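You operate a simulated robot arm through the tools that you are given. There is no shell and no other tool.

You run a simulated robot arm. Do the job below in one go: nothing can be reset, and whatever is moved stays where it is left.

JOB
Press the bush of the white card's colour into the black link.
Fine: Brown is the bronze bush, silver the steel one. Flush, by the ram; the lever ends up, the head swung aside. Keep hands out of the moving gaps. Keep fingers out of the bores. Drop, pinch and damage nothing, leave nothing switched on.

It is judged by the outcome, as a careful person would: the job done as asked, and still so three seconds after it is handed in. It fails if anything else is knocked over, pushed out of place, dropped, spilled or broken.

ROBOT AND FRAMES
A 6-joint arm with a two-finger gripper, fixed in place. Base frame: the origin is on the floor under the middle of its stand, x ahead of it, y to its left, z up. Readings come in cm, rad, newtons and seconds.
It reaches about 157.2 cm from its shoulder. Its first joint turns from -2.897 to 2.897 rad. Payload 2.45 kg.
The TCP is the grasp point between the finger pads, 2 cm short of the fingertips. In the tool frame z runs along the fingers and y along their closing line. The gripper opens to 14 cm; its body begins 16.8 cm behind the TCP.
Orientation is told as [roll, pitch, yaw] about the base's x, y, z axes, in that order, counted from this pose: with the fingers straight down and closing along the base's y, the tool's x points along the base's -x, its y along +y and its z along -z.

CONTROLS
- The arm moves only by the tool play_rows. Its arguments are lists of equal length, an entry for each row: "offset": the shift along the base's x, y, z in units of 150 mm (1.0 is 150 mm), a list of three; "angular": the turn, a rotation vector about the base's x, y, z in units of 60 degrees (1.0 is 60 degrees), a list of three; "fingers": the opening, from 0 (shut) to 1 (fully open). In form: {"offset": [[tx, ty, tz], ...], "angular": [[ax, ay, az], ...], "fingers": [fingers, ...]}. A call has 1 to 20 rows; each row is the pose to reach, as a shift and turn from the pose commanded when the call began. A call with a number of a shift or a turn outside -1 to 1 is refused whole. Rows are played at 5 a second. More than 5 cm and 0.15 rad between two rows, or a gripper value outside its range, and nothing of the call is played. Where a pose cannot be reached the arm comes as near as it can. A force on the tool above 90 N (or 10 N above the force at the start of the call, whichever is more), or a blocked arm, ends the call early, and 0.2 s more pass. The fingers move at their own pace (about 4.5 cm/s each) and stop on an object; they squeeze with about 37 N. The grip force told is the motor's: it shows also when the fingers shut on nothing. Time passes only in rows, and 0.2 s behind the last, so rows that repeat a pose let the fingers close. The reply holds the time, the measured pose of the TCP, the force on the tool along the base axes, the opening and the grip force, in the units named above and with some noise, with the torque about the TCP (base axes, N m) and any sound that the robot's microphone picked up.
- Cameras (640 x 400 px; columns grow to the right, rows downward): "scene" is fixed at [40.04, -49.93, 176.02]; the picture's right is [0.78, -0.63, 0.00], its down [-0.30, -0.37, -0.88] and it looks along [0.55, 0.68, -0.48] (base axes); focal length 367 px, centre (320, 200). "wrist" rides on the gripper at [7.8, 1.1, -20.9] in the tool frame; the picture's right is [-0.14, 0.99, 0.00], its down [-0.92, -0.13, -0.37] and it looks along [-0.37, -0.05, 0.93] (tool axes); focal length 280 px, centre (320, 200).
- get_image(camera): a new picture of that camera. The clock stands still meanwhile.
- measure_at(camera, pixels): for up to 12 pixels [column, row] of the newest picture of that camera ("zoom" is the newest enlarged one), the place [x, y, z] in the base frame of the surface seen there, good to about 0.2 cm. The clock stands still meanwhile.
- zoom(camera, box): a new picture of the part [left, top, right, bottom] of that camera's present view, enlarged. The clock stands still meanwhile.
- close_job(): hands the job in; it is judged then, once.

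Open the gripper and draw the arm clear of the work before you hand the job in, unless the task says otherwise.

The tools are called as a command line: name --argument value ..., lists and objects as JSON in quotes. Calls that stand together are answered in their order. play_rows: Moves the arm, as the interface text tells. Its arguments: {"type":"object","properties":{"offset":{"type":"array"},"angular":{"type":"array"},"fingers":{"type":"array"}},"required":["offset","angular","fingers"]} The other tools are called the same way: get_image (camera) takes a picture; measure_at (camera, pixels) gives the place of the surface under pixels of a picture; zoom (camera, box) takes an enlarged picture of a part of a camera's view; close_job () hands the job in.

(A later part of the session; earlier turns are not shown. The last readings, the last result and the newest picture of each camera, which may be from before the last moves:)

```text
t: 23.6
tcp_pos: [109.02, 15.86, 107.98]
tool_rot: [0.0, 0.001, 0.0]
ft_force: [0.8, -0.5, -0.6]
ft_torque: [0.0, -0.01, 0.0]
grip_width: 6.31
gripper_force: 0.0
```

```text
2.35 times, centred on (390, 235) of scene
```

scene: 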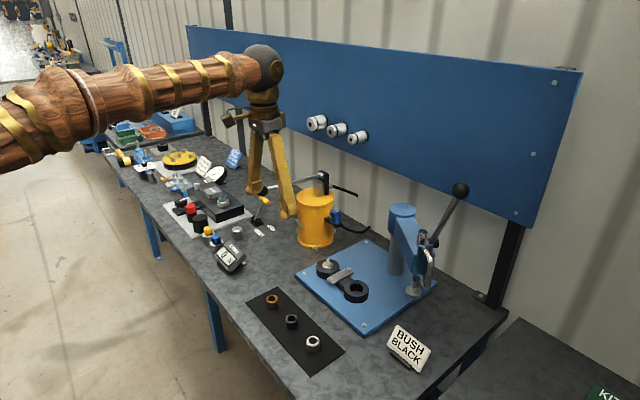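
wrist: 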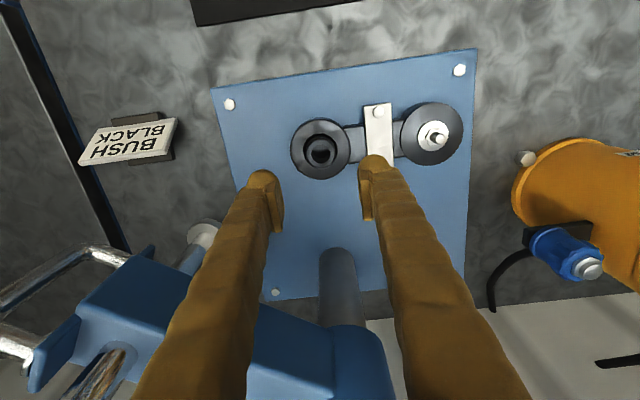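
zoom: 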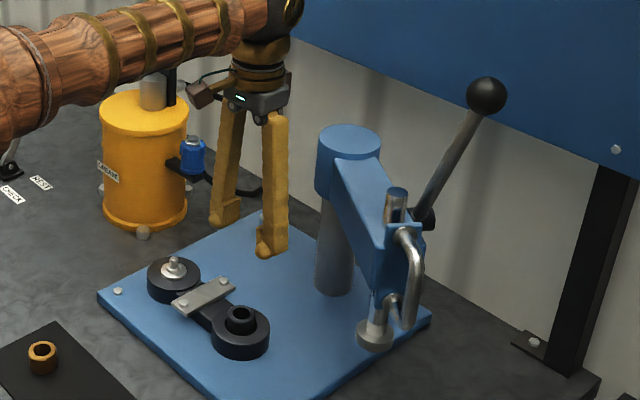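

The bush stands in the bore, head and ram pad well away. I draw back toward −x and up, then toward −y, to get a clear close view of the press head.

play_rows --offset '[[-0.2, 0, 0.15], [-0.4, 0, 0.3], [-0.6, 0, 0.5], [-0.8, 0, 0.7], [-1.0, 0, 0.9]]' --angular '[[0, 0, 0], [0, 0, 0], [0, 0, 0], [0, 0, 0], [0, 0, 0]]' --fingers '[0.45, 0.45, 0.45, 0.45, 0.45]'

play_rows --offset '[[-0.1, -0.2, 0], [-0.2, -0.4, 0], [-0.3, -0.6, 0], [-0.4, -0.8, 0], [-0.4, -1.0, 0]]' --angular '[[0, 0, 0], [0, 0, 0], [0, 0, 0], [0, 0, 0], [0, 0, 0]]' --fingers '[0.45, 0.45, 0.45, 0.45, 0.45]'

get_image --camera "wrist"

get_image --camera "scene"

```text
t: 24.8
tcp_pos: [94.33, 16.08, 121.36]
tool_rot: [-0.001, 0.001, 0.002]
ft_force: [-0.4, 0.4, -1.1]
ft_torque: [-0.02, 0.06, 0.02]
grip_width: 6.3
gripper_force: 0.2
```

```text
t: 26.0
tcp_pos: [88.32, 0.86, 121.56]
tool_rot: [0.0, 0.0, 0.0]
ft_force: [0.3, -0.6, 0.4]
ft_torque: [0.03, 0.05, 0.0]
grip_width: 6.29
gripper_force: 0.0
```

```text
taken
```

wrist: 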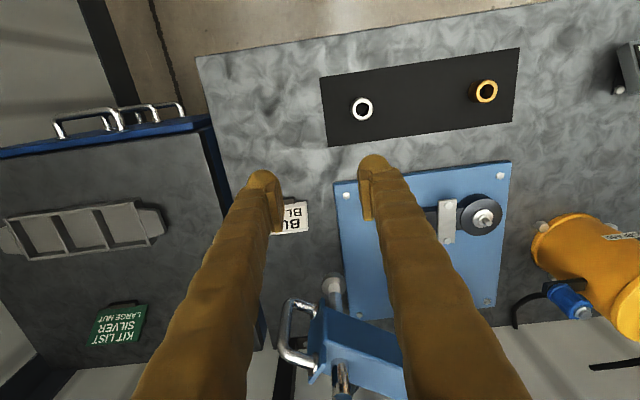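

```text
taken
```

scene: 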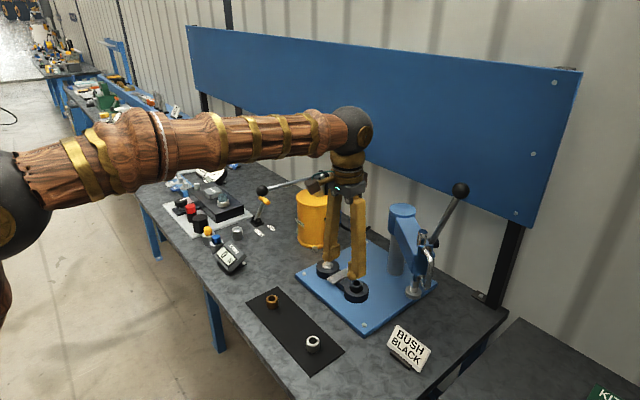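

The head shows at the lower middle of the wrist view (handle at (293,335), ram pad at (333,287)). I zoom and measure the handle, ram and head.

zoom --camera "wrist" --box '[260, 260, 420, 400]'

zoom --camera "scene" --box '[380, 170, 480, 310]'

measure_at --camera "zoom" --pixels '[[240, 110], [297, 178], [320, 250], [312, 305], [290, 310], [272, 355], [272, 320], [345, 205], [408, 60], [340, 150], [280, 250], [297, 225]]'

```text
2.86 times, centred on (340, 330) of wrist
```

zoom: 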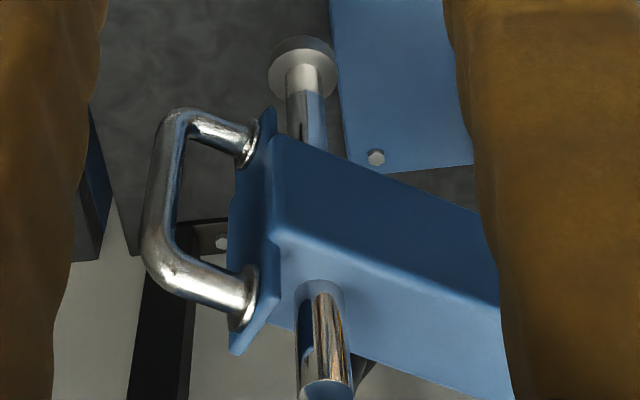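

```text
2.86 times, centred on (430, 240) of scene
```

zoom: 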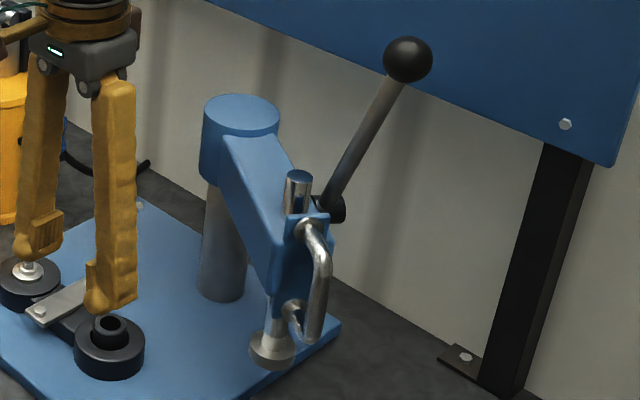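

```text
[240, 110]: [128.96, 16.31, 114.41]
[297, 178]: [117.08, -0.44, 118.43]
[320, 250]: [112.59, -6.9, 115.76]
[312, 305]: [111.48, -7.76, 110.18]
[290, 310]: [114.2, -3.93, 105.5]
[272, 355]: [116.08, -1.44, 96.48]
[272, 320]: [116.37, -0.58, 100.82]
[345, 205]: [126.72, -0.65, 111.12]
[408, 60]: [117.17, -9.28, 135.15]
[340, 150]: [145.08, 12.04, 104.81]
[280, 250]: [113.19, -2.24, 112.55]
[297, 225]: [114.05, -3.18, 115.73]
```

The ram axis is near (117.1, −0.4) and the post near (128.9, 16.1), giving a radius of about 20, which matches the bore at 19.8 from the post. I measure the handle's bar in the wrist zoom and the lever hub in the scene zoom.

zoom --camera "scene" --box '[400, 170, 480, 250]'

measure_at --camera "zoom" --pixels '[[480, 100], [430, 100], [525, 100], [480, 145], [400, 250], [360, 330], [340, 370], [450, 190], [300, 370], [130, 300]]'

zoom --camera "wrist" --box '[280, 280, 360, 400]'

measure_at --camera "wrist" --pixels '[[290, 340], [292, 325], [295, 312], [300, 303], [285, 352], [305, 362], [320, 366], [325, 309], [335, 287], [340, 395], [350, 330], [345, 380]]'

```text
5.00 times, centred on (440, 210) of scene
```

zoom: 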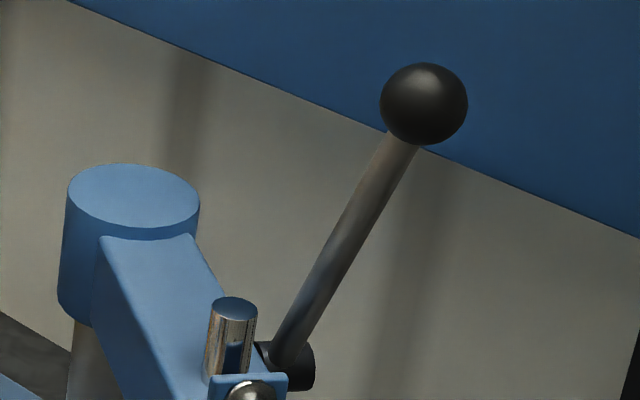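

```text
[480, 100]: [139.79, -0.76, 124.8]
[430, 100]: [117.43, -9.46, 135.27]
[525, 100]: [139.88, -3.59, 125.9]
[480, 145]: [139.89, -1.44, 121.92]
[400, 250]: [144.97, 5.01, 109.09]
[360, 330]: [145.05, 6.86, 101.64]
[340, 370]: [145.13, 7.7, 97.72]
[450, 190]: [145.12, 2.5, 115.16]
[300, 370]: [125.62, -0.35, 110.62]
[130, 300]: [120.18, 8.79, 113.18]
```

```text
3.33 times, centred on (320, 340) of wrist
```

zoom: 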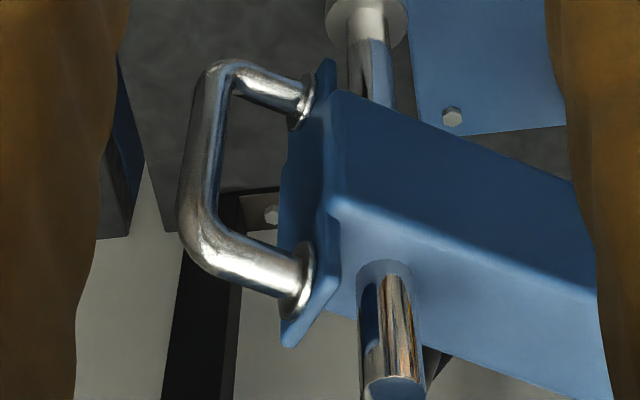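

```text
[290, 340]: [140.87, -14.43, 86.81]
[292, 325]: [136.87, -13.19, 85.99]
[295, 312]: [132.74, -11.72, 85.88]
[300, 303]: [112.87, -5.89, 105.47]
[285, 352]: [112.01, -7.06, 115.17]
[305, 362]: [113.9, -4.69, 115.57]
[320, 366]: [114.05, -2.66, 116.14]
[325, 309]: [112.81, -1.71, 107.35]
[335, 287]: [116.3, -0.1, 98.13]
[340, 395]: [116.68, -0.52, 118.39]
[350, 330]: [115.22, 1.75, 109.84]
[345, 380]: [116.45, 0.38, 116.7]
```

The handle's vertical bar lies at about (112.1, −7.4), z 105.5–115.5, and stands off the head by about 4 cm; the lever ball is at about (119, −8.6, 134.4). To keep the wrist clear of the lever I tilt the gripper 45° forward (pitch −45°) before approaching the handle.

play_rows --offset '[[-0.05, -0.09, 0.05], [-0.1, -0.18, 0.1], [-0.1, -0.27, 0.1], [-0.1, -0.36, 0.1], [-0.1, -0.45, 0.1], [-0.1, -0.55, 0.1]]' --angular '[[0, -0.125, 0], [0, -0.25, 0], [0, -0.375, 0], [0, -0.5, 0], [0, -0.625, 0], [0, -0.75, 0]]' --fingers '[0.45, 0.45, 0.45, 0.35, 0.35, 0.35]'

get_image --camera "wrist"

get_image --camera "scene"

```text
t: 27.4
tcp_pos: [86.49, -7.18, 123.05]
tool_rot: [0.001, -0.788, -0.002]
ft_force: [-0.1, -0.6, 0.8]
ft_torque: [0.02, -0.01, -0.02]
grip_width: 4.88
gripper_force: 0.0
```

```text
taken
```

wrist: 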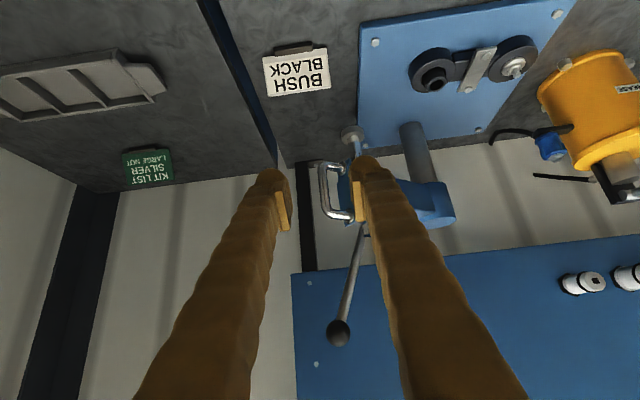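

```text
taken
```

scene: 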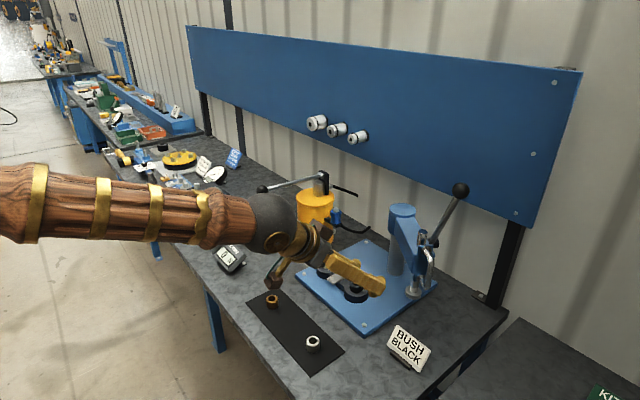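

The tilt is done (pitch −0.788) and the wrist view shows the handle at (325,190) and the lever ball at (338,332). I zoom and measure these.

zoom --camera "wrist" --box '[290, 110, 470, 250]'

measure_at --camera "wrist" --pixels '[[323, 180], [322, 172], [326, 196], [330, 205], [340, 214], [338, 332], [350, 285], [358, 245], [352, 133], [435, 190], [344, 195], [416, 135]]'

```text
2.86 times, centred on (380, 180) of wrist
```

zoom: 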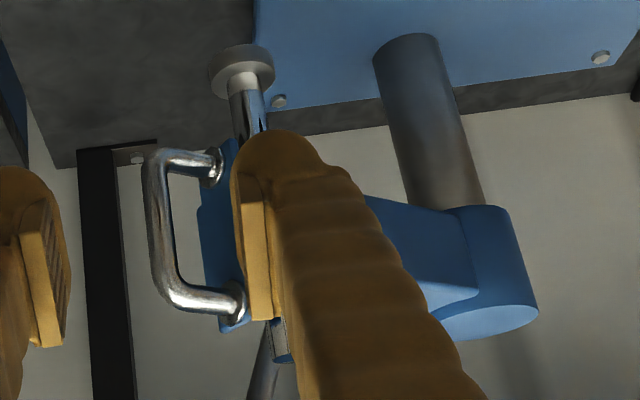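

```text
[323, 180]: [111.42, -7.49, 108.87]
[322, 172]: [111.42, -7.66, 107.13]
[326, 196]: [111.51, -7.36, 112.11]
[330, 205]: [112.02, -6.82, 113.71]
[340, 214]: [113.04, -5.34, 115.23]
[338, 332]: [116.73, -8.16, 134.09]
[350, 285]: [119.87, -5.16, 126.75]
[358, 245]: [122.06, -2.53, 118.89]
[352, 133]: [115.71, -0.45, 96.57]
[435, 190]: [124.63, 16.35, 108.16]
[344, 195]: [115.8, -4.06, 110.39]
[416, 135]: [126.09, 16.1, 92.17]
```

Bar centre confirmed at about (112.1, −7.45). I yaw the tilted gripper +30° to point more along the head arm, narrow the fingers to about 3.5 cm and move to a pre-grasp point.

play_rows --offset '[[0.15, -0.05, -0.03], [0.3, -0.11, -0.06], [0.45, -0.16, -0.08], [0.6, -0.21, -0.11], [0.767, -0.267, -0.133]]' --angular '[[0, 0, 0.1], [0, 0, 0.2], [0, 0, 0.3], [0, 0, 0.4], [0, 0, 0.5]]' --fingers '[0.25, 0.25, 0.25, 0.25, 0.25]'

get_image --camera "wrist"

get_image --camera "scene"

```text
t: 28.6
tcp_pos: [98.03, -11.37, 121.29]
tool_rot: [-0.003, -0.786, 0.525]
ft_force: [-0.8, 0.2, 1.1]
ft_torque: [-0.04, 0.03, 0.0]
grip_width: 3.5
gripper_force: 0.0
```

```text
taken
```

wrist: 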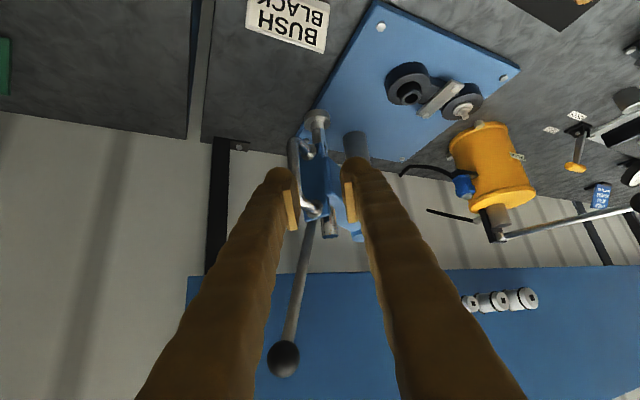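

```text
taken
```

scene: 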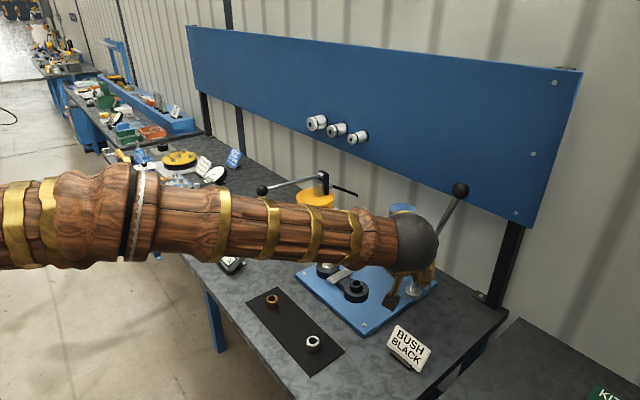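

The handle is seen at (297,175), about 3.6 cm to the left of the tool axis as expected before the last leg. I move to the pre-grasp point (105.6, −11.2, 118.0), 10 cm short of the bar along the tool axis.

play_rows --offset '[[0.12, 0.002, -0.05], [0.25, 0.005, -0.11], [0.38, 0.008, -0.165], [0.505, 0.011, -0.219], [0.505, 0.011, -0.219]]' --angular '[[0, 0, 0], [0, 0, 0], [0, 0, 0], [0, 0, 0], [0, 0, 0]]' --fingers '[0.25, 0.25, 0.25, 0.25, 0.25]'

get_image --camera "wrist"

measure_at --camera "wrist" --pixels '[[318, 180], [318, 190], [318, 170], [318, 200], [318, 160], [310, 180]]'

zoom --camera "wrist" --box '[260, 110, 380, 250]'

```text
t: 29.8
tcp_pos: [105.79, -11.04, 117.85]
tool_rot: [0.0, -0.784, 0.523]
ft_force: [-0.1, 0.5, 1.1]
ft_torque: [0.01, 0.0, -0.03]
grip_width: 3.5
gripper_force: 0.0
```

```text
taken
```

wrist: 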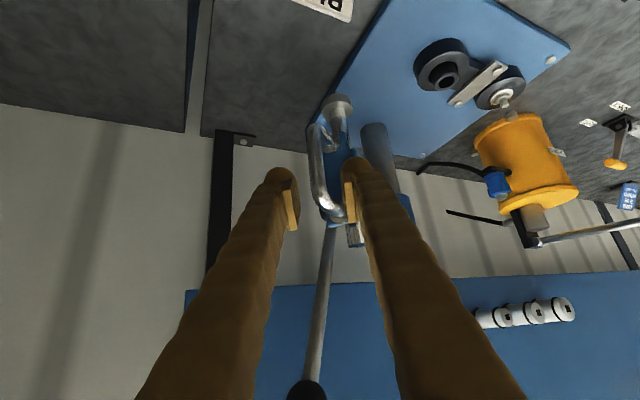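

```text
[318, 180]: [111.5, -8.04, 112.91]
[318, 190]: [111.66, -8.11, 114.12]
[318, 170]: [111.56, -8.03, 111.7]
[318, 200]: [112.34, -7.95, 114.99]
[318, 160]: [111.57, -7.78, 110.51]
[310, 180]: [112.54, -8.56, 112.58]
```

```text
2.86 times, centred on (320, 180) of wrist
```

zoom: 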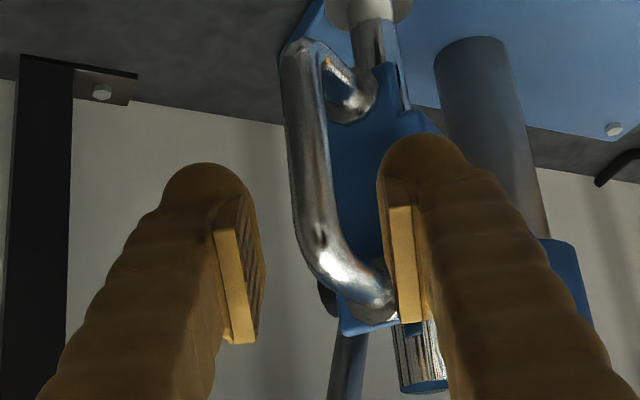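

The bar is centred between the fingers with room to the face plate. I advance about 9.7 cm along the tool axis so the fingers straddle the bar, without closing.

play_rows --offset '[[0.08, 0.044, -0.09], [0.16, 0.088, -0.18], [0.24, 0.132, -0.27], [0.32, 0.176, -0.365], [0.4, 0.22, -0.457], [0.4, 0.22, -0.457]]' --angular '[[0, 0, 0], [0, 0, 0], [0, 0, 0], [0, 0, 0], [0, 0, 0], [0, 0, 0]]' --fingers '[0.25, 0.25, 0.25, 0.25, 0.25, 0.25]'

get_image --camera "wrist"

zoom --camera "scene" --box '[360, 170, 480, 310]'

```text
t: 31.2
tcp_pos: [111.63, -7.93, 111.08]
tool_rot: [0.0, -0.787, 0.524]
ft_force: [-0.1, 0.0, 0.6]
ft_torque: [0.01, -0.02, 0.02]
grip_width: 3.49
gripper_force: 0.2
```

```text
taken
```

wrist: 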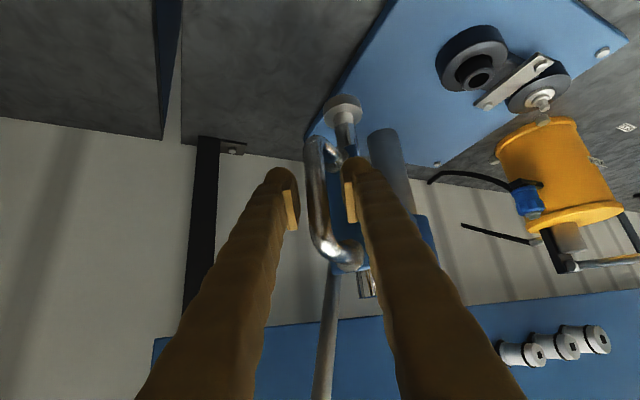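

```text
2.86 times, centred on (420, 240) of scene
```

zoom: 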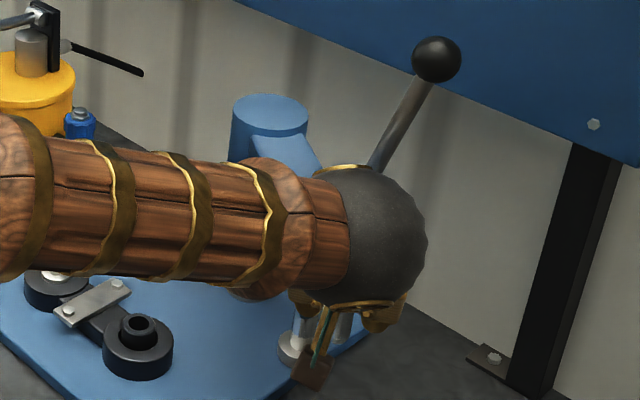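

The fingers seem to be around the bar; I verify by measuring the bar's position relative to the pads.

measure_at --camera "wrist" --pixels '[[315, 160], [317, 180], [319, 200], [322, 220], [292, 210], [350, 200], [340, 250], [325, 145], [340, 110], [365, 290]]'

zoom --camera "wrist" --box '[260, 90, 400, 310]'

```text
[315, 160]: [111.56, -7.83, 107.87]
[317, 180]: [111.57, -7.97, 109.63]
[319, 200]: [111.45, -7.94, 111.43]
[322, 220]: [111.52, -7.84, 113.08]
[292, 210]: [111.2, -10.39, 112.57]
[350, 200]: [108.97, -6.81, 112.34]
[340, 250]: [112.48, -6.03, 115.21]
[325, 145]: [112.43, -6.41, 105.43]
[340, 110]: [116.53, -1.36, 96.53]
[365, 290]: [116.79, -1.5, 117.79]
```

```text
1.82 times, centred on (330, 200) of wrist
```

zoom: 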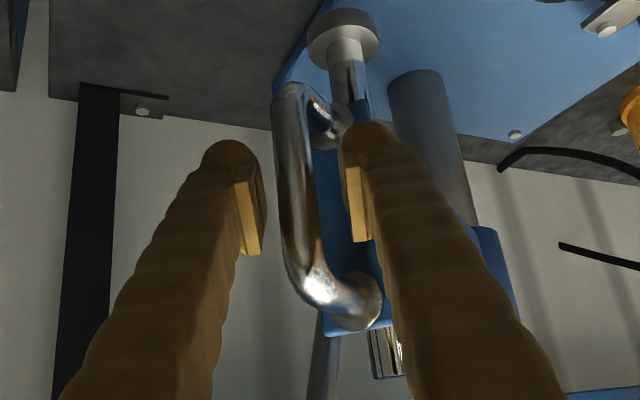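

The bar is centred (surface at y ≈ −7.9, x ≈ 111.5) between the pads. I close loosely to about 2.1 cm to cage it and swing the head slowly along its arc about the post, first half.

play_rows --offset '[[0, 0, 0], [0, 0, 0], [-0.0737, 0.0557, 0], [-0.1448, 0.1146, 0], [-0.2132, 0.1769, 0], [-0.279, 0.2445, 0], [-0.341, 0.31, 0], [-0.4, 0.3818, 0], [-0.4555, 0.4555, 0], [-0.508, 0.5324, 0], [-0.556, 0.6107, 0], [-0.6013, 0.6917, 0], [-0.6013, 0.6917, 0]]' --angular '[[0, 0, 0], [0, 0, 0], [0, 0, -0.025], [0, 0, -0.05], [0, 0, -0.075], [0, 0, -0.1], [0, 0, -0.125], [0, 0, -0.15], [0, 0, -0.175], [0, 0, -0.2], [0, 0, -0.225], [0, 0, -0.25], [0, 0, -0.25]]' --fingers '[0.15, 0.15, 0.15, 0.15, 0.15, 0.15, 0.15, 0.15, 0.15, 0.15, 0.15, 0.15, 0.15]'

get_image --camera "wrist"

get_image --camera "scene"

```text
t: 34.0
tcp_pos: [102.67, 2.73, 111.13]
tool_rot: [0.001, -0.785, 0.263]
ft_force: [-1.5, -1.3, -0.4]
ft_torque: [-0.02, 0.0, 0.0]
grip_width: 2.21
gripper_force: 0.8
```

```text
taken
```

wrist: 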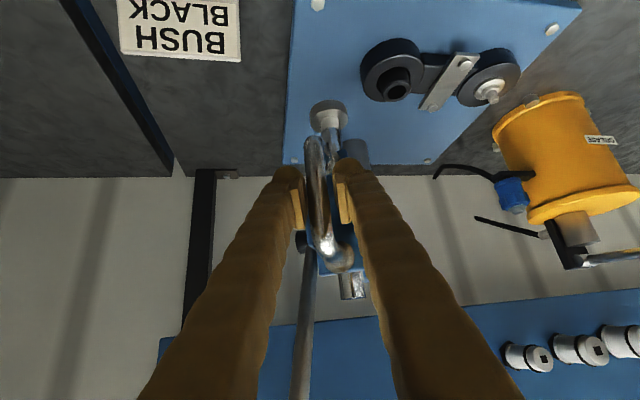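

```text
taken
```

scene: 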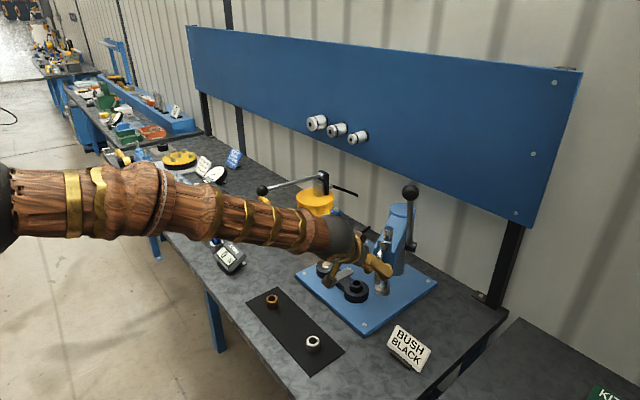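

The head follows freely with small forces. I go on along the arc for most of the second half, slowing at the end, stopping just short of alignment to check.

play_rows --offset '[[-0.041, 0.0837, 0], [-0.077, 0.168, 0], [-0.11, 0.255, 0], [-0.1385, 0.3435, 0], [-0.1635, 0.4325, 0], [-0.1835, 0.523, 0], [-0.2, 0.6146, 0], [-0.211, 0.7063, 0], [-0.215, 0.755, 0], [-0.2185, 0.7987, 0], [-0.2185, 0.7987, 0]]' --angular '[[0, 0, -0.025], [0, 0, -0.05], [0, 0, -0.075], [0, 0, -0.1], [0, 0, -0.125], [0, 0, -0.15], [0, 0, -0.175], [0, 0, -0.2], [0, 0, -0.21], [0, 0, -0.225], [0, 0, -0.225]]' --fingers '[0.15, 0.15, 0.15, 0.15, 0.15, 0.15, 0.15, 0.15, 0.15, 0.15, 0.15]'

get_image --camera "wrist"

zoom --camera "scene" --box '[300, 170, 460, 320]'

```text
t: 36.4
tcp_pos: [99.31, 14.54, 110.95]
tool_rot: [-0.001, -0.786, 0.027]
ft_force: [-0.3, -1.9, 1.1]
ft_torque: [-0.02, -0.02, -0.01]
grip_width: 2.29
gripper_force: 1.7
```

```text
taken
```

wrist: 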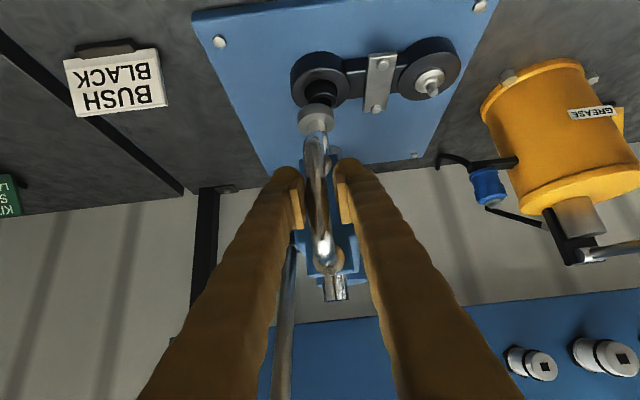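

```text
2.67 times, centred on (380, 245) of scene
```

zoom: 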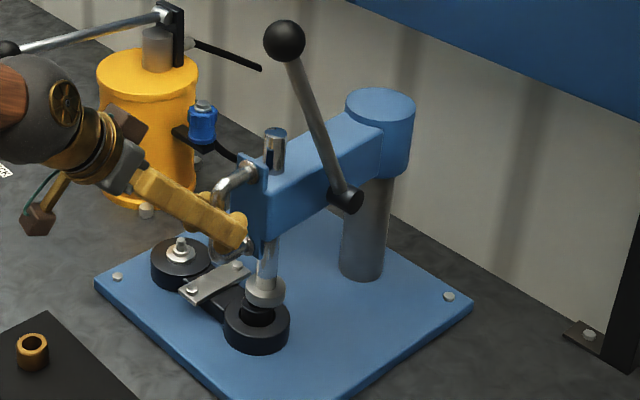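

The head is nearly over the bush. I zoom in on the pad and bush in both views and measure their offset.

zoom --camera "scene" --box '[340, 220, 430, 310]'

measure_at --camera "zoom" --pixels '[[300, 195], [320, 195], [340, 195], [260, 195], [300, 215], [290, 235], [270, 240], [320, 245], [375, 245], [310, 60], [380, 40], [300, 150]]'

zoom --camera "wrist" --box '[270, 30, 400, 150]'

```text
4.44 times, centred on (385, 265) of scene
```

zoom: 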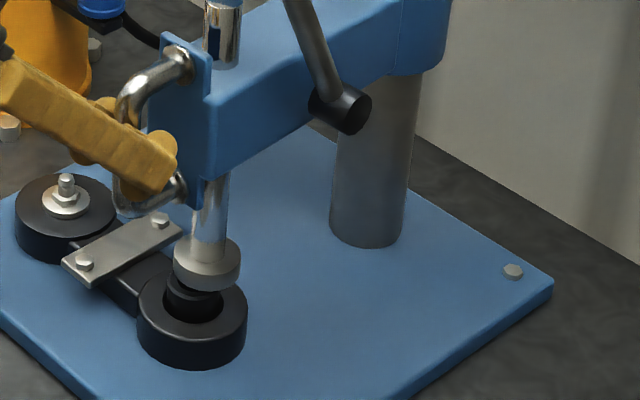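

```text
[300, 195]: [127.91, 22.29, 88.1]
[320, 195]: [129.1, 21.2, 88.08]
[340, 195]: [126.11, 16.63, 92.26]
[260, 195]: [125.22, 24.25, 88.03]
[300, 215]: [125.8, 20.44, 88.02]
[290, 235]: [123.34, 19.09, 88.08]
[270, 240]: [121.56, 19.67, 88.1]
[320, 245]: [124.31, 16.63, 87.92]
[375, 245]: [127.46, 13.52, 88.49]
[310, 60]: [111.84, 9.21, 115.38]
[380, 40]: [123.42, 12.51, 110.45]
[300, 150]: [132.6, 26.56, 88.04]
```

```text
3.33 times, centred on (335, 90) of wrist
```

zoom: 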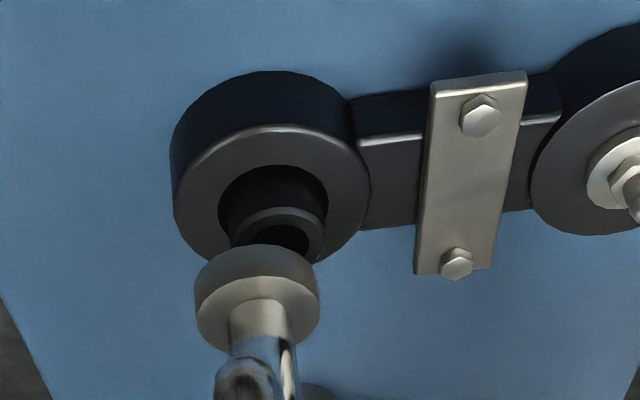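

I take a fresh scene picture and measure the pad's edges, ram rod and the bush.

zoom --camera "scene" --box '[345, 255, 385, 305]'

measure_at --camera "zoom" --pixels '[[230, 200], [310, 190], [230, 160], [310, 150], [170, 185], [380, 185], [275, 235], [275, 110], [250, 270], [275, 215], [240, 120], [310, 110]]'

zoom --camera "wrist" --box '[295, 75, 345, 145]'

measure_at --camera "zoom" --pixels '[[260, 220], [200, 230], [340, 230], [260, 250], [290, 120], [240, 130], [340, 110], [270, 330], [250, 300], [300, 300]]'

```text
8.00 times, centred on (365, 280) of scene
```

zoom: 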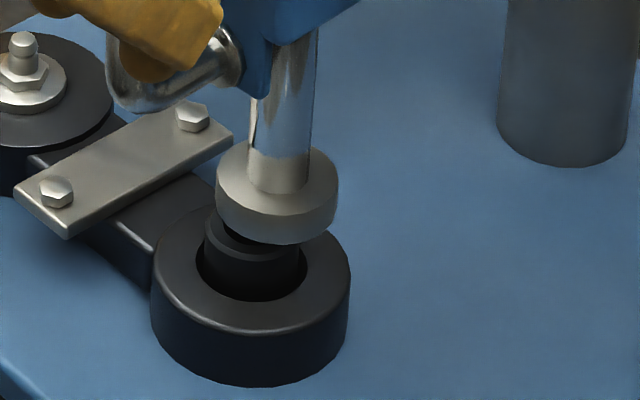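

```text
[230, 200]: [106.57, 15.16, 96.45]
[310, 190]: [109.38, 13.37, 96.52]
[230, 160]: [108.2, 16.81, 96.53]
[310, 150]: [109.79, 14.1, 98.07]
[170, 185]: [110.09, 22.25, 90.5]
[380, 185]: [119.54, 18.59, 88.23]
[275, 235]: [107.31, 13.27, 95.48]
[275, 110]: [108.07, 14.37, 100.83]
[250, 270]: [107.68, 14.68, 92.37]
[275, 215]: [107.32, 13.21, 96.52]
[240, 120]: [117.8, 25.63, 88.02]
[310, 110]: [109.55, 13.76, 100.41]
```

```text
5.71 times, centred on (320, 110) of wrist
```

zoom: 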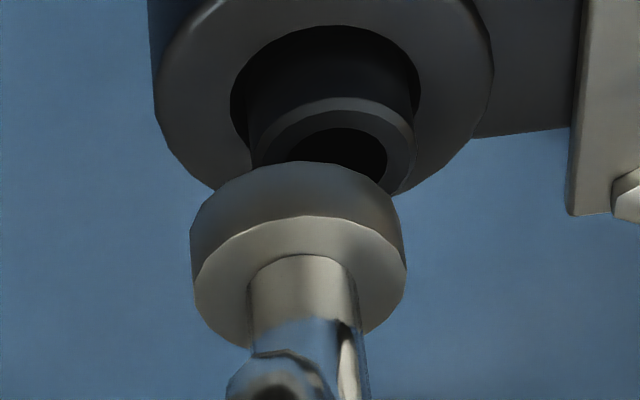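

```text
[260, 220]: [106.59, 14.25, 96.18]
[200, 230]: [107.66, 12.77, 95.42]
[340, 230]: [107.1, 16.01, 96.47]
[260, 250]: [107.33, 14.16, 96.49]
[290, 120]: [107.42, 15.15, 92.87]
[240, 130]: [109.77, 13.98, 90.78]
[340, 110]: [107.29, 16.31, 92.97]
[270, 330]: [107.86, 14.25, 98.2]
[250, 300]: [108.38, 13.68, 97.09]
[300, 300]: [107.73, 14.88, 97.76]
```

Ram centre is at y ≈ 15.0 and the bush at 16.0, so the head needs about 1.0 cm more at the ram, 1.5 cm at the handle. I finish the swing gently.

play_rows --offset '[[-0.001, 0.03, 0], [-0.002, 0.06, 0], [-0.003, 0.085, 0], [-0.0035, 0.1, 0], [-0.0035, 0.1, 0], [-0.0035, 0.1, 0]]' --angular '[[0, 0, -0.01], [0, 0, -0.015], [0, 0, -0.02], [0, 0, -0.025], [0, 0, -0.025], [0, 0, -0.025]]' --fingers '[0.15, 0.15, 0.15, 0.15, 0.15, 0.15]'

zoom --camera "scene" --box '[345, 255, 385, 305]'

zoom --camera "wrist" --box '[295, 65, 345, 135]'

measure_at --camera "zoom" --pixels '[[300, 200], [220, 230], [380, 230], [300, 300], [260, 300], [340, 300], [300, 330], [260, 330], [340, 330], [290, 110], [340, 100]]'

```text
t: 37.8
tcp_pos: [99.13, 16.04, 110.97]
tool_rot: [0.0, -0.784, -0.001]
ft_force: [-0.3, -3.2, 1.1]
ft_torque: [-0.05, -0.03, 0.01]
grip_width: 2.31
gripper_force: 1.5
```

```text
8.00 times, centred on (365, 280) of scene
```

zoom: 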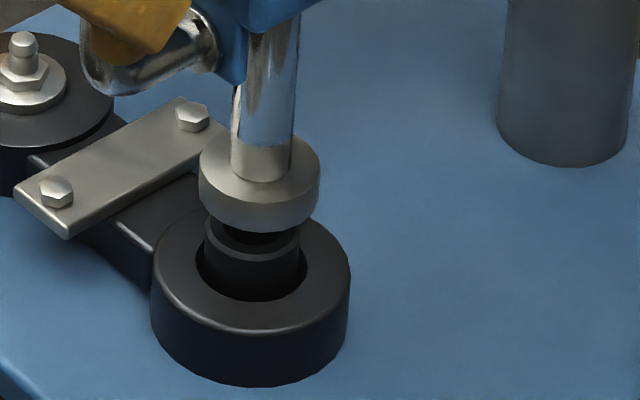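

```text
5.71 times, centred on (320, 100) of wrist
```

zoom: 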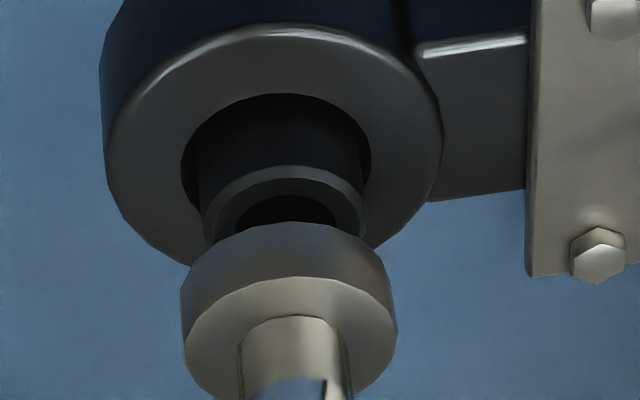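

```text
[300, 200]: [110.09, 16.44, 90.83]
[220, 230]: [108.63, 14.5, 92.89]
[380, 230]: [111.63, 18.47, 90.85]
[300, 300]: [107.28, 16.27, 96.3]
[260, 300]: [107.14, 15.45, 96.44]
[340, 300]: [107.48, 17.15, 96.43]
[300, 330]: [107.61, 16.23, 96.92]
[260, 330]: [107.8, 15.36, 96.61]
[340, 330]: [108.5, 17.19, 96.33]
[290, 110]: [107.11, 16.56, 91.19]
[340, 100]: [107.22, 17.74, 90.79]
```

The pad centres at y ≈ 16.05, x ≈ 109.0, over the bush within about 1 mm. I open the fingers and withdraw backward along the tool axis.

play_rows --offset '[[0, 0, 0], [0, 0, 0], [-0.06, 0, 0.06], [-0.14, 0, 0.14], [-0.24, 0, 0.24], [-0.36, 0, 0.36], [-0.5, 0, 0.5]]' --angular '[[0, 0, 0], [0, 0, 0], [0, 0, 0], [0, 0, 0], [0, 0, 0], [0, 0, 0], [0, 0, 0]]' --fingers '[0.3, 0.3, 0.3, 0.3, 0.3, 0.3, 0.3]'

get_image --camera "wrist"

get_image --camera "scene"

zoom --camera "scene" --box '[345, 160, 445, 305]'

```text
t: 39.4
tcp_pos: [91.69, 16.1, 118.47]
tool_rot: [-0.001, -0.786, 0.002]
ft_force: [-0.1, -0.4, -0.1]
ft_torque: [0.05, 0.0, -0.02]
grip_width: 4.21
gripper_force: 0.0
```

```text
taken
```

wrist: 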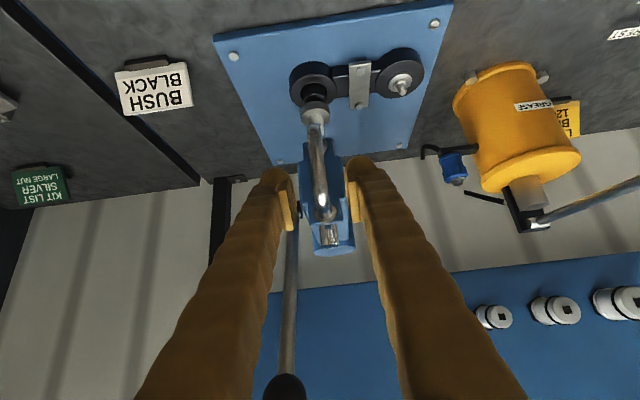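

```text
taken
```

scene: 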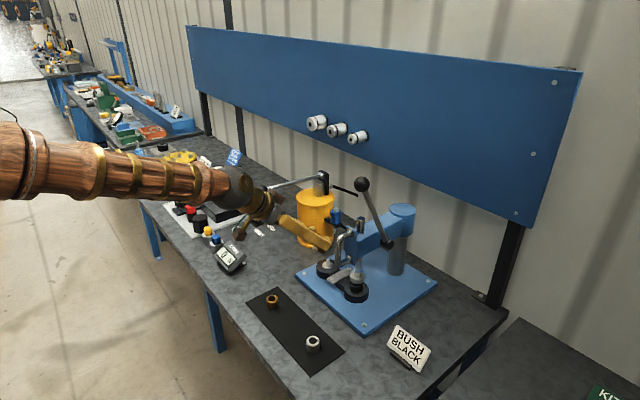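

```text
2.76 times, centred on (395, 232) of scene
```

zoom: 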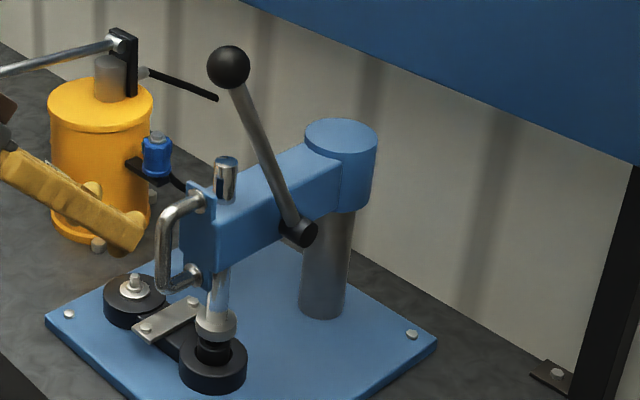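

The head stays put over the bush. Now I measure the lever ball, rod and hub.

measure_at --camera "scene" --pixels '[[362, 184], [358, 182], [366, 188], [372, 208], [378, 225], [385, 241], [388, 244], [381, 233], [361, 226], [356, 279]]'

measure_at --camera "wrist" --pixels '[[286, 386], [288, 340], [290, 300], [292, 260], [318, 180], [315, 110]]'

zoom --camera "scene" --box '[340, 165, 420, 265]'

```text
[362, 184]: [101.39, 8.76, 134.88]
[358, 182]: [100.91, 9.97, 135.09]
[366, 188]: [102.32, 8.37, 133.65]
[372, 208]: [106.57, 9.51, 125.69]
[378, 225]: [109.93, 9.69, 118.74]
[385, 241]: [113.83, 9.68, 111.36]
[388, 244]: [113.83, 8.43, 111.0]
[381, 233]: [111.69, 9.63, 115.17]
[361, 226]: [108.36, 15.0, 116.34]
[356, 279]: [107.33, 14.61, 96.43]
```

```text
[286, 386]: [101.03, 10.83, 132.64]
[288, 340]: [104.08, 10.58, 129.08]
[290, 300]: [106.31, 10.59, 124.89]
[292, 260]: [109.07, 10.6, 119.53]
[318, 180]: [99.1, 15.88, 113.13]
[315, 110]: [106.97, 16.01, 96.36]
```

```text
4.00 times, centred on (380, 215) of scene
```

zoom: 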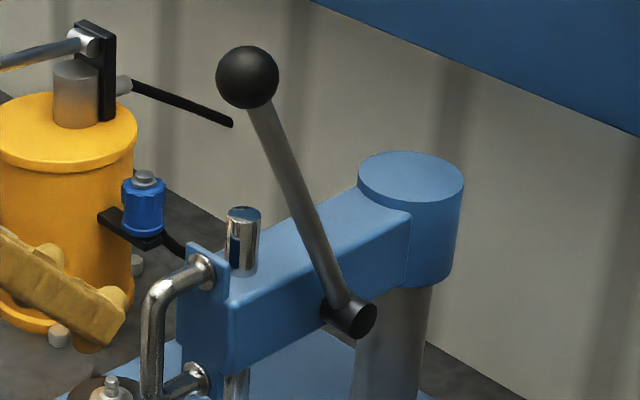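

The ball's centre is about (102.7, 10.0, 134.0), hub about (114.3, 10.2, 111.0), lever length about 25.8 cm, tilted 27° toward the robot. I bring the gripper back to pointing straight down, rising clear of the lever.

play_rows --offset '[[-0.06, -0.05, 0.14], [-0.12, -0.1, 0.28], [-0.18, -0.17, 0.42], [-0.247, -0.24, 0.56], [-0.247, -0.3, 0.7], [-0.247, -0.36, 0.84], [-0.247, -0.4, 0.967]]' --angular '[[0, 0.107, 0], [0, 0.214, 0], [0, 0.321, 0], [0, 0.429, 0], [0, 0.536, 0], [0, 0.643, 0], [0, 0.75, 0]]' --fingers '[0.45, 0.45, 0.45, 0.45, 0.45, 0.45, 0.45]'

play_rows --offset '[[0, 0, 0.25], [0, 0, 0.5], [0.0, 0, 0.75], [0.15, 0, 0.85], [0.35, 0, 0.85], [0.55, 0, 0.85], [0.75, 0, 0.85], [0.93, 0, 0.85], [0.98, 0, 0.85]]' --angular '[[0, 0, 0], [0, 0, 0], [0, 0, 0], [0, 0, 0], [0, 0, 0], [0, 0, 0], [0, 0, 0], [0, 0, 0], [0, 0, 0]]' --fingers '[0.45, 0.45, 0.45, 0.45, 0.45, 0.45, 0.45, 0.45, 0.45]'

get_image --camera "wrist"

get_image --camera "scene"

```text
t: 41.0
tcp_pos: [88.05, 10.02, 133.06]
tool_rot: [0.0, 0.002, -0.001]
ft_force: [-0.7, 0.7, 1.4]
ft_torque: [0.01, -0.03, 0.01]
grip_width: 6.28
gripper_force: 0.2
```

```text
t: 43.0
tcp_pos: [96.92, 9.58, 141.23]
tool_rot: [0.001, -0.006, 0.001]
ft_force: [0.5, 0.4, 0.3]
ft_torque: [-0.02, -0.01, -0.01]
grip_width: 6.29
gripper_force: 0.1
out of reach, approached as far as the arm can: row 5, 6, 7, 8, 9
```

```text
taken
```

wrist: 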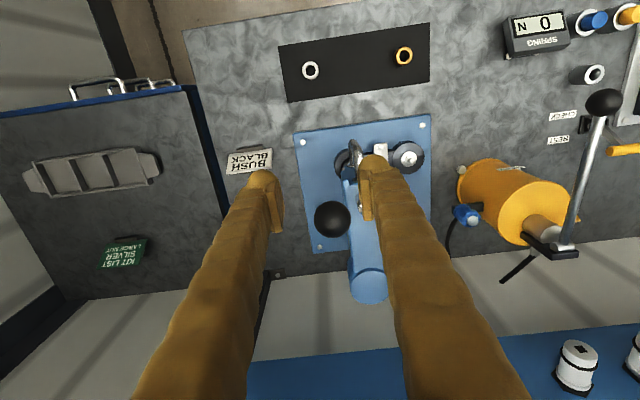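

```text
taken
```

scene: 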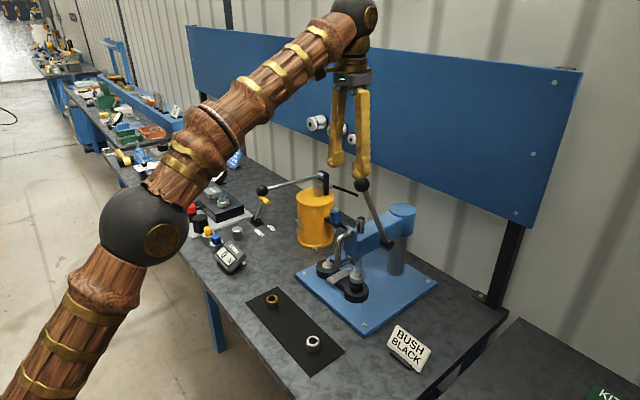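

Straight down is out of reach above the ball, so I will grip it with the gripper tilted 45° instead. I first move back in −x and read the pose to learn the commanded reference.

play_rows --offset '[[-0.2, 0, 0], [-0.4, 0, 0], [-0.6, 0, 0], [-0.8, 0, 0], [-0.8, 0, 0]]' --angular '[[0, 0, 0], [0, 0, 0], [0, 0, 0], [0, 0, 0], [0, 0, 0]]' --fingers '[0.45, 0.45, 0.45, 0.45, 0.45]'

```text
t: 44.2
tcp_pos: [84.74, 9.53, 140.95]
tool_rot: [-0.002, 0.0, -0.001]
ft_force: [0.0, -0.5, 0.2]
ft_torque: [-0.01, 0.04, -0.04]
grip_width: 6.28
gripper_force: 0.1
```

Reference is the measured pose (clipped), good. I tilt to −45° again and move to a pre-grasp point about 12 cm short of the ball along the tool axis.

play_rows --offset '[[0, 0.01, 0.02], [0, 0.02, 0.04], [0.05, 0.034, 0.06], [0.15, 0.034, 0.08], [0.27, 0.034, 0.09], [0.4, 0.034, 0.1], [0.52, 0.034, 0.103], [0.63, 0.034, 0.103], [0.63, 0.034, 0.103]]' --angular '[[0, -0.107, 0], [0, -0.214, 0], [0, -0.321, 0], [0, -0.429, 0], [0, -0.536, 0], [0, -0.643, 0], [0, -0.75, 0], [0, -0.75, 0], [0, -0.75, 0]]' --fingers '[0.45, 0.45, 0.45, 0.45, 0.45, 0.45, 0.45, 0.45, 0.45]'

get_image --camera "wrist"

get_image --camera "scene"

```text
t: 46.2
tcp_pos: [94.29, 9.92, 142.67]
tool_rot: [0.0, -0.785, 0.0]
ft_force: [-0.7, -0.7, 0.0]
ft_torque: [0.02, -0.03, -0.02]
grip_width: 6.3
gripper_force: 0.0
```

```text
taken
```

wrist: 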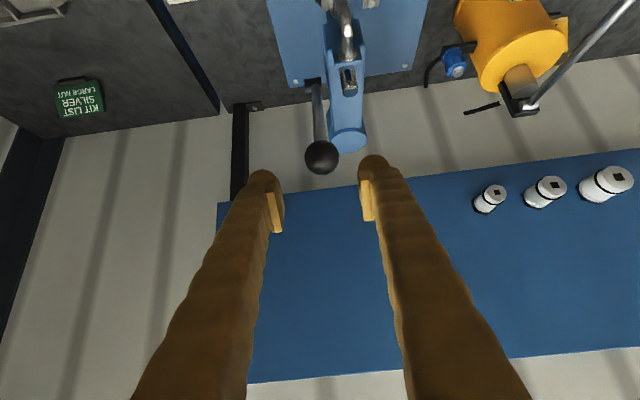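

```text
taken
```

scene: 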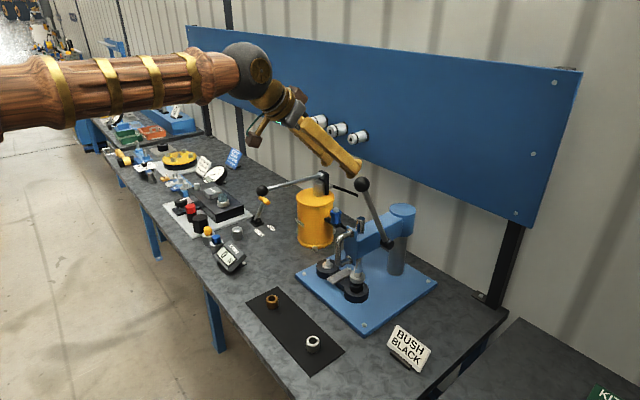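

The ball is at (321,157), right on the tool axis (320,159). I advance along the axis so that the ball lies between the pads.

play_rows --offset '[[0.1, 0.002, -0.1], [0.2, 0.004, -0.2], [0.3, 0.005, -0.31], [0.4, 0.007, -0.42], [0.49, 0.009, -0.52], [0.554, 0.009, -0.591], [0.554, 0.009, -0.591]]' --angular '[[0, 0, 0], [0, 0, 0], [0, 0, 0], [0, 0, 0], [0, 0, 0], [0, 0, 0], [0, 0, 0]]' --fingers '[0.45, 0.45, 0.45, 0.45, 0.45, 0.45, 0.45]'

get_image --camera "wrist"

zoom --camera "scene" --box '[300, 140, 420, 260]'

```text
t: 47.8
tcp_pos: [102.55, 10.05, 133.71]
tool_rot: [0.001, -0.784, 0.0]
ft_force: [0.1, 0.0, -0.6]
ft_torque: [0.0, 0.02, -0.01]
grip_width: 6.28
gripper_force: 0.0
```

```text
taken
```

wrist: 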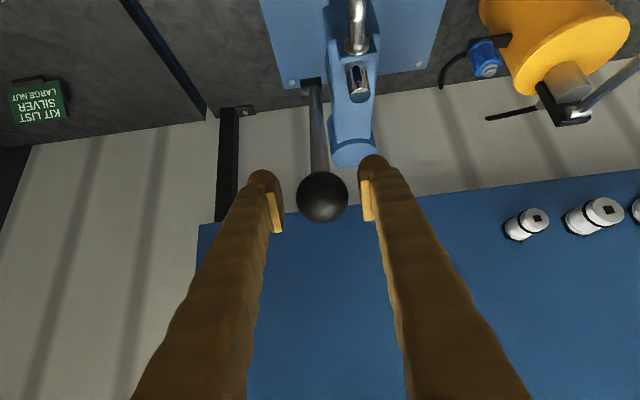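

```text
3.33 times, centred on (360, 200) of scene
```

zoom: 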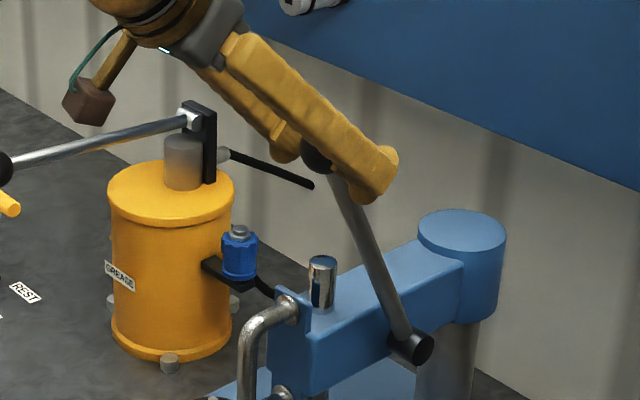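

The ball is centred at (322,195), at the TCP. I close on it, nudging y by +0.15 cm first.

play_rows --offset '[[0, 0.01, 0], [0, 0.01, 0], [0, 0.01, 0], [0, 0.01, 0], [0, 0.01, 0]]' --angular '[[0, 0, 0], [0, 0, 0], [0, 0, 0], [0, 0, 0], [0, 0, 0]]' --fingers '[0.4, 0.3, 0.2, 0.1, 0.1]'

get_image --camera "wrist"

```text
t: 49.0
tcp_pos: [102.57, 10.21, 133.68]
tool_rot: [-0.001, -0.785, -0.001]
ft_force: [-1.6, 0.6, -1.5]
ft_torque: [-0.01, -0.01, 0.06]
grip_width: 3.83
gripper_force: 45.2
```

```text
taken
```

wrist: 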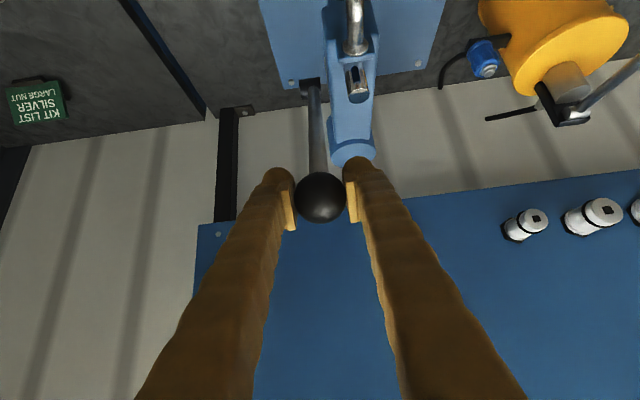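

The ball is held (3.83 cm, 45 N). I pull the lever a little way along its arc toward the robot and down as a test, watching forces.

play_rows --offset '[[-0.052, 0, -0.028], [-0.1033, 0, -0.0587], [-0.153, 0, -0.091], [-0.2027, 0, -0.124], [-0.25, 0, -0.159], [-0.2973, 0, -0.196], [-0.2973, 0, -0.196]]' --angular '[[0, 0, 0], [0, 0, 0], [0, 0, 0], [0, 0, 0], [0, 0, 0], [0, 0, 0], [0, 0, 0]]' --fingers '[0.1, 0.1, 0.1, 0.1, 0.1, 0.1, 0.1]'

zoom --camera "scene" --box '[300, 150, 440, 310]'

zoom --camera "wrist" --box '[260, 60, 400, 260]'

```text
t: 50.6
tcp_pos: [98.06, 10.27, 130.72]
tool_rot: [0.0, -0.785, 0.0]
ft_force: [-7.3, -2.9, 11.6]
ft_torque: [-0.06, -0.92, -0.07]
grip_width: 3.83
gripper_force: 44.5
```

```text
2.50 times, centred on (370, 230) of scene
```

zoom: 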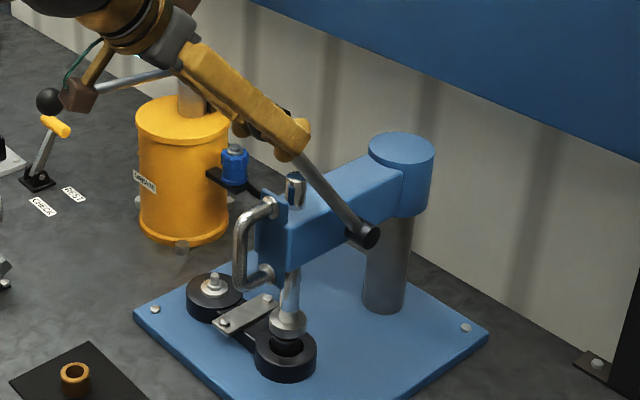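

```text
2.00 times, centred on (330, 160) of wrist
```

zoom: 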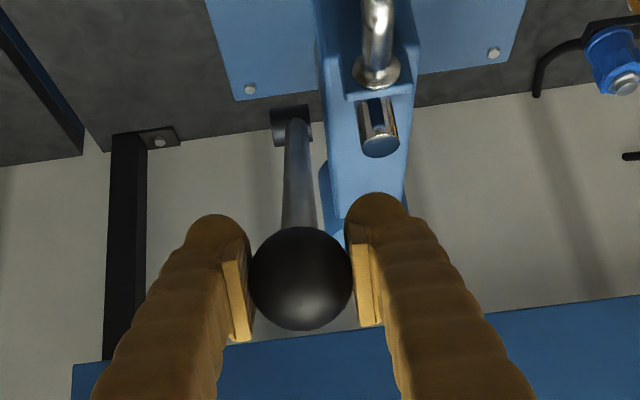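

The ram goes down with the lever and forces are small (mainly 13 N radial). I measure the pad height to get the ratio.

zoom --camera "scene" --box '[335, 255, 385, 305]'

measure_at --camera "zoom" --pixels '[[275, 185], [255, 185], [275, 205], [275, 215], [300, 190], [275, 225], [275, 235], [275, 245]]'

```text
8.00 times, centred on (360, 280) of scene
```

zoom: 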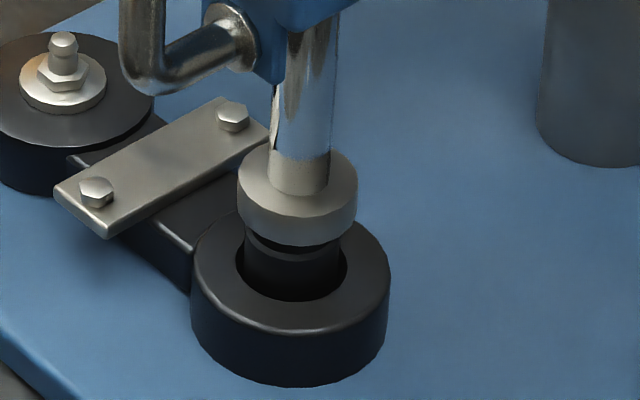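

```text
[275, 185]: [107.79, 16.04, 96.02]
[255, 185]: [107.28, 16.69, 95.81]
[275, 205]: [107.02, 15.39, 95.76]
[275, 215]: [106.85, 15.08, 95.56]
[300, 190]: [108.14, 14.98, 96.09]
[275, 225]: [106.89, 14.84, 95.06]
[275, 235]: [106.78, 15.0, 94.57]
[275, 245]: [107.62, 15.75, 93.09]
```

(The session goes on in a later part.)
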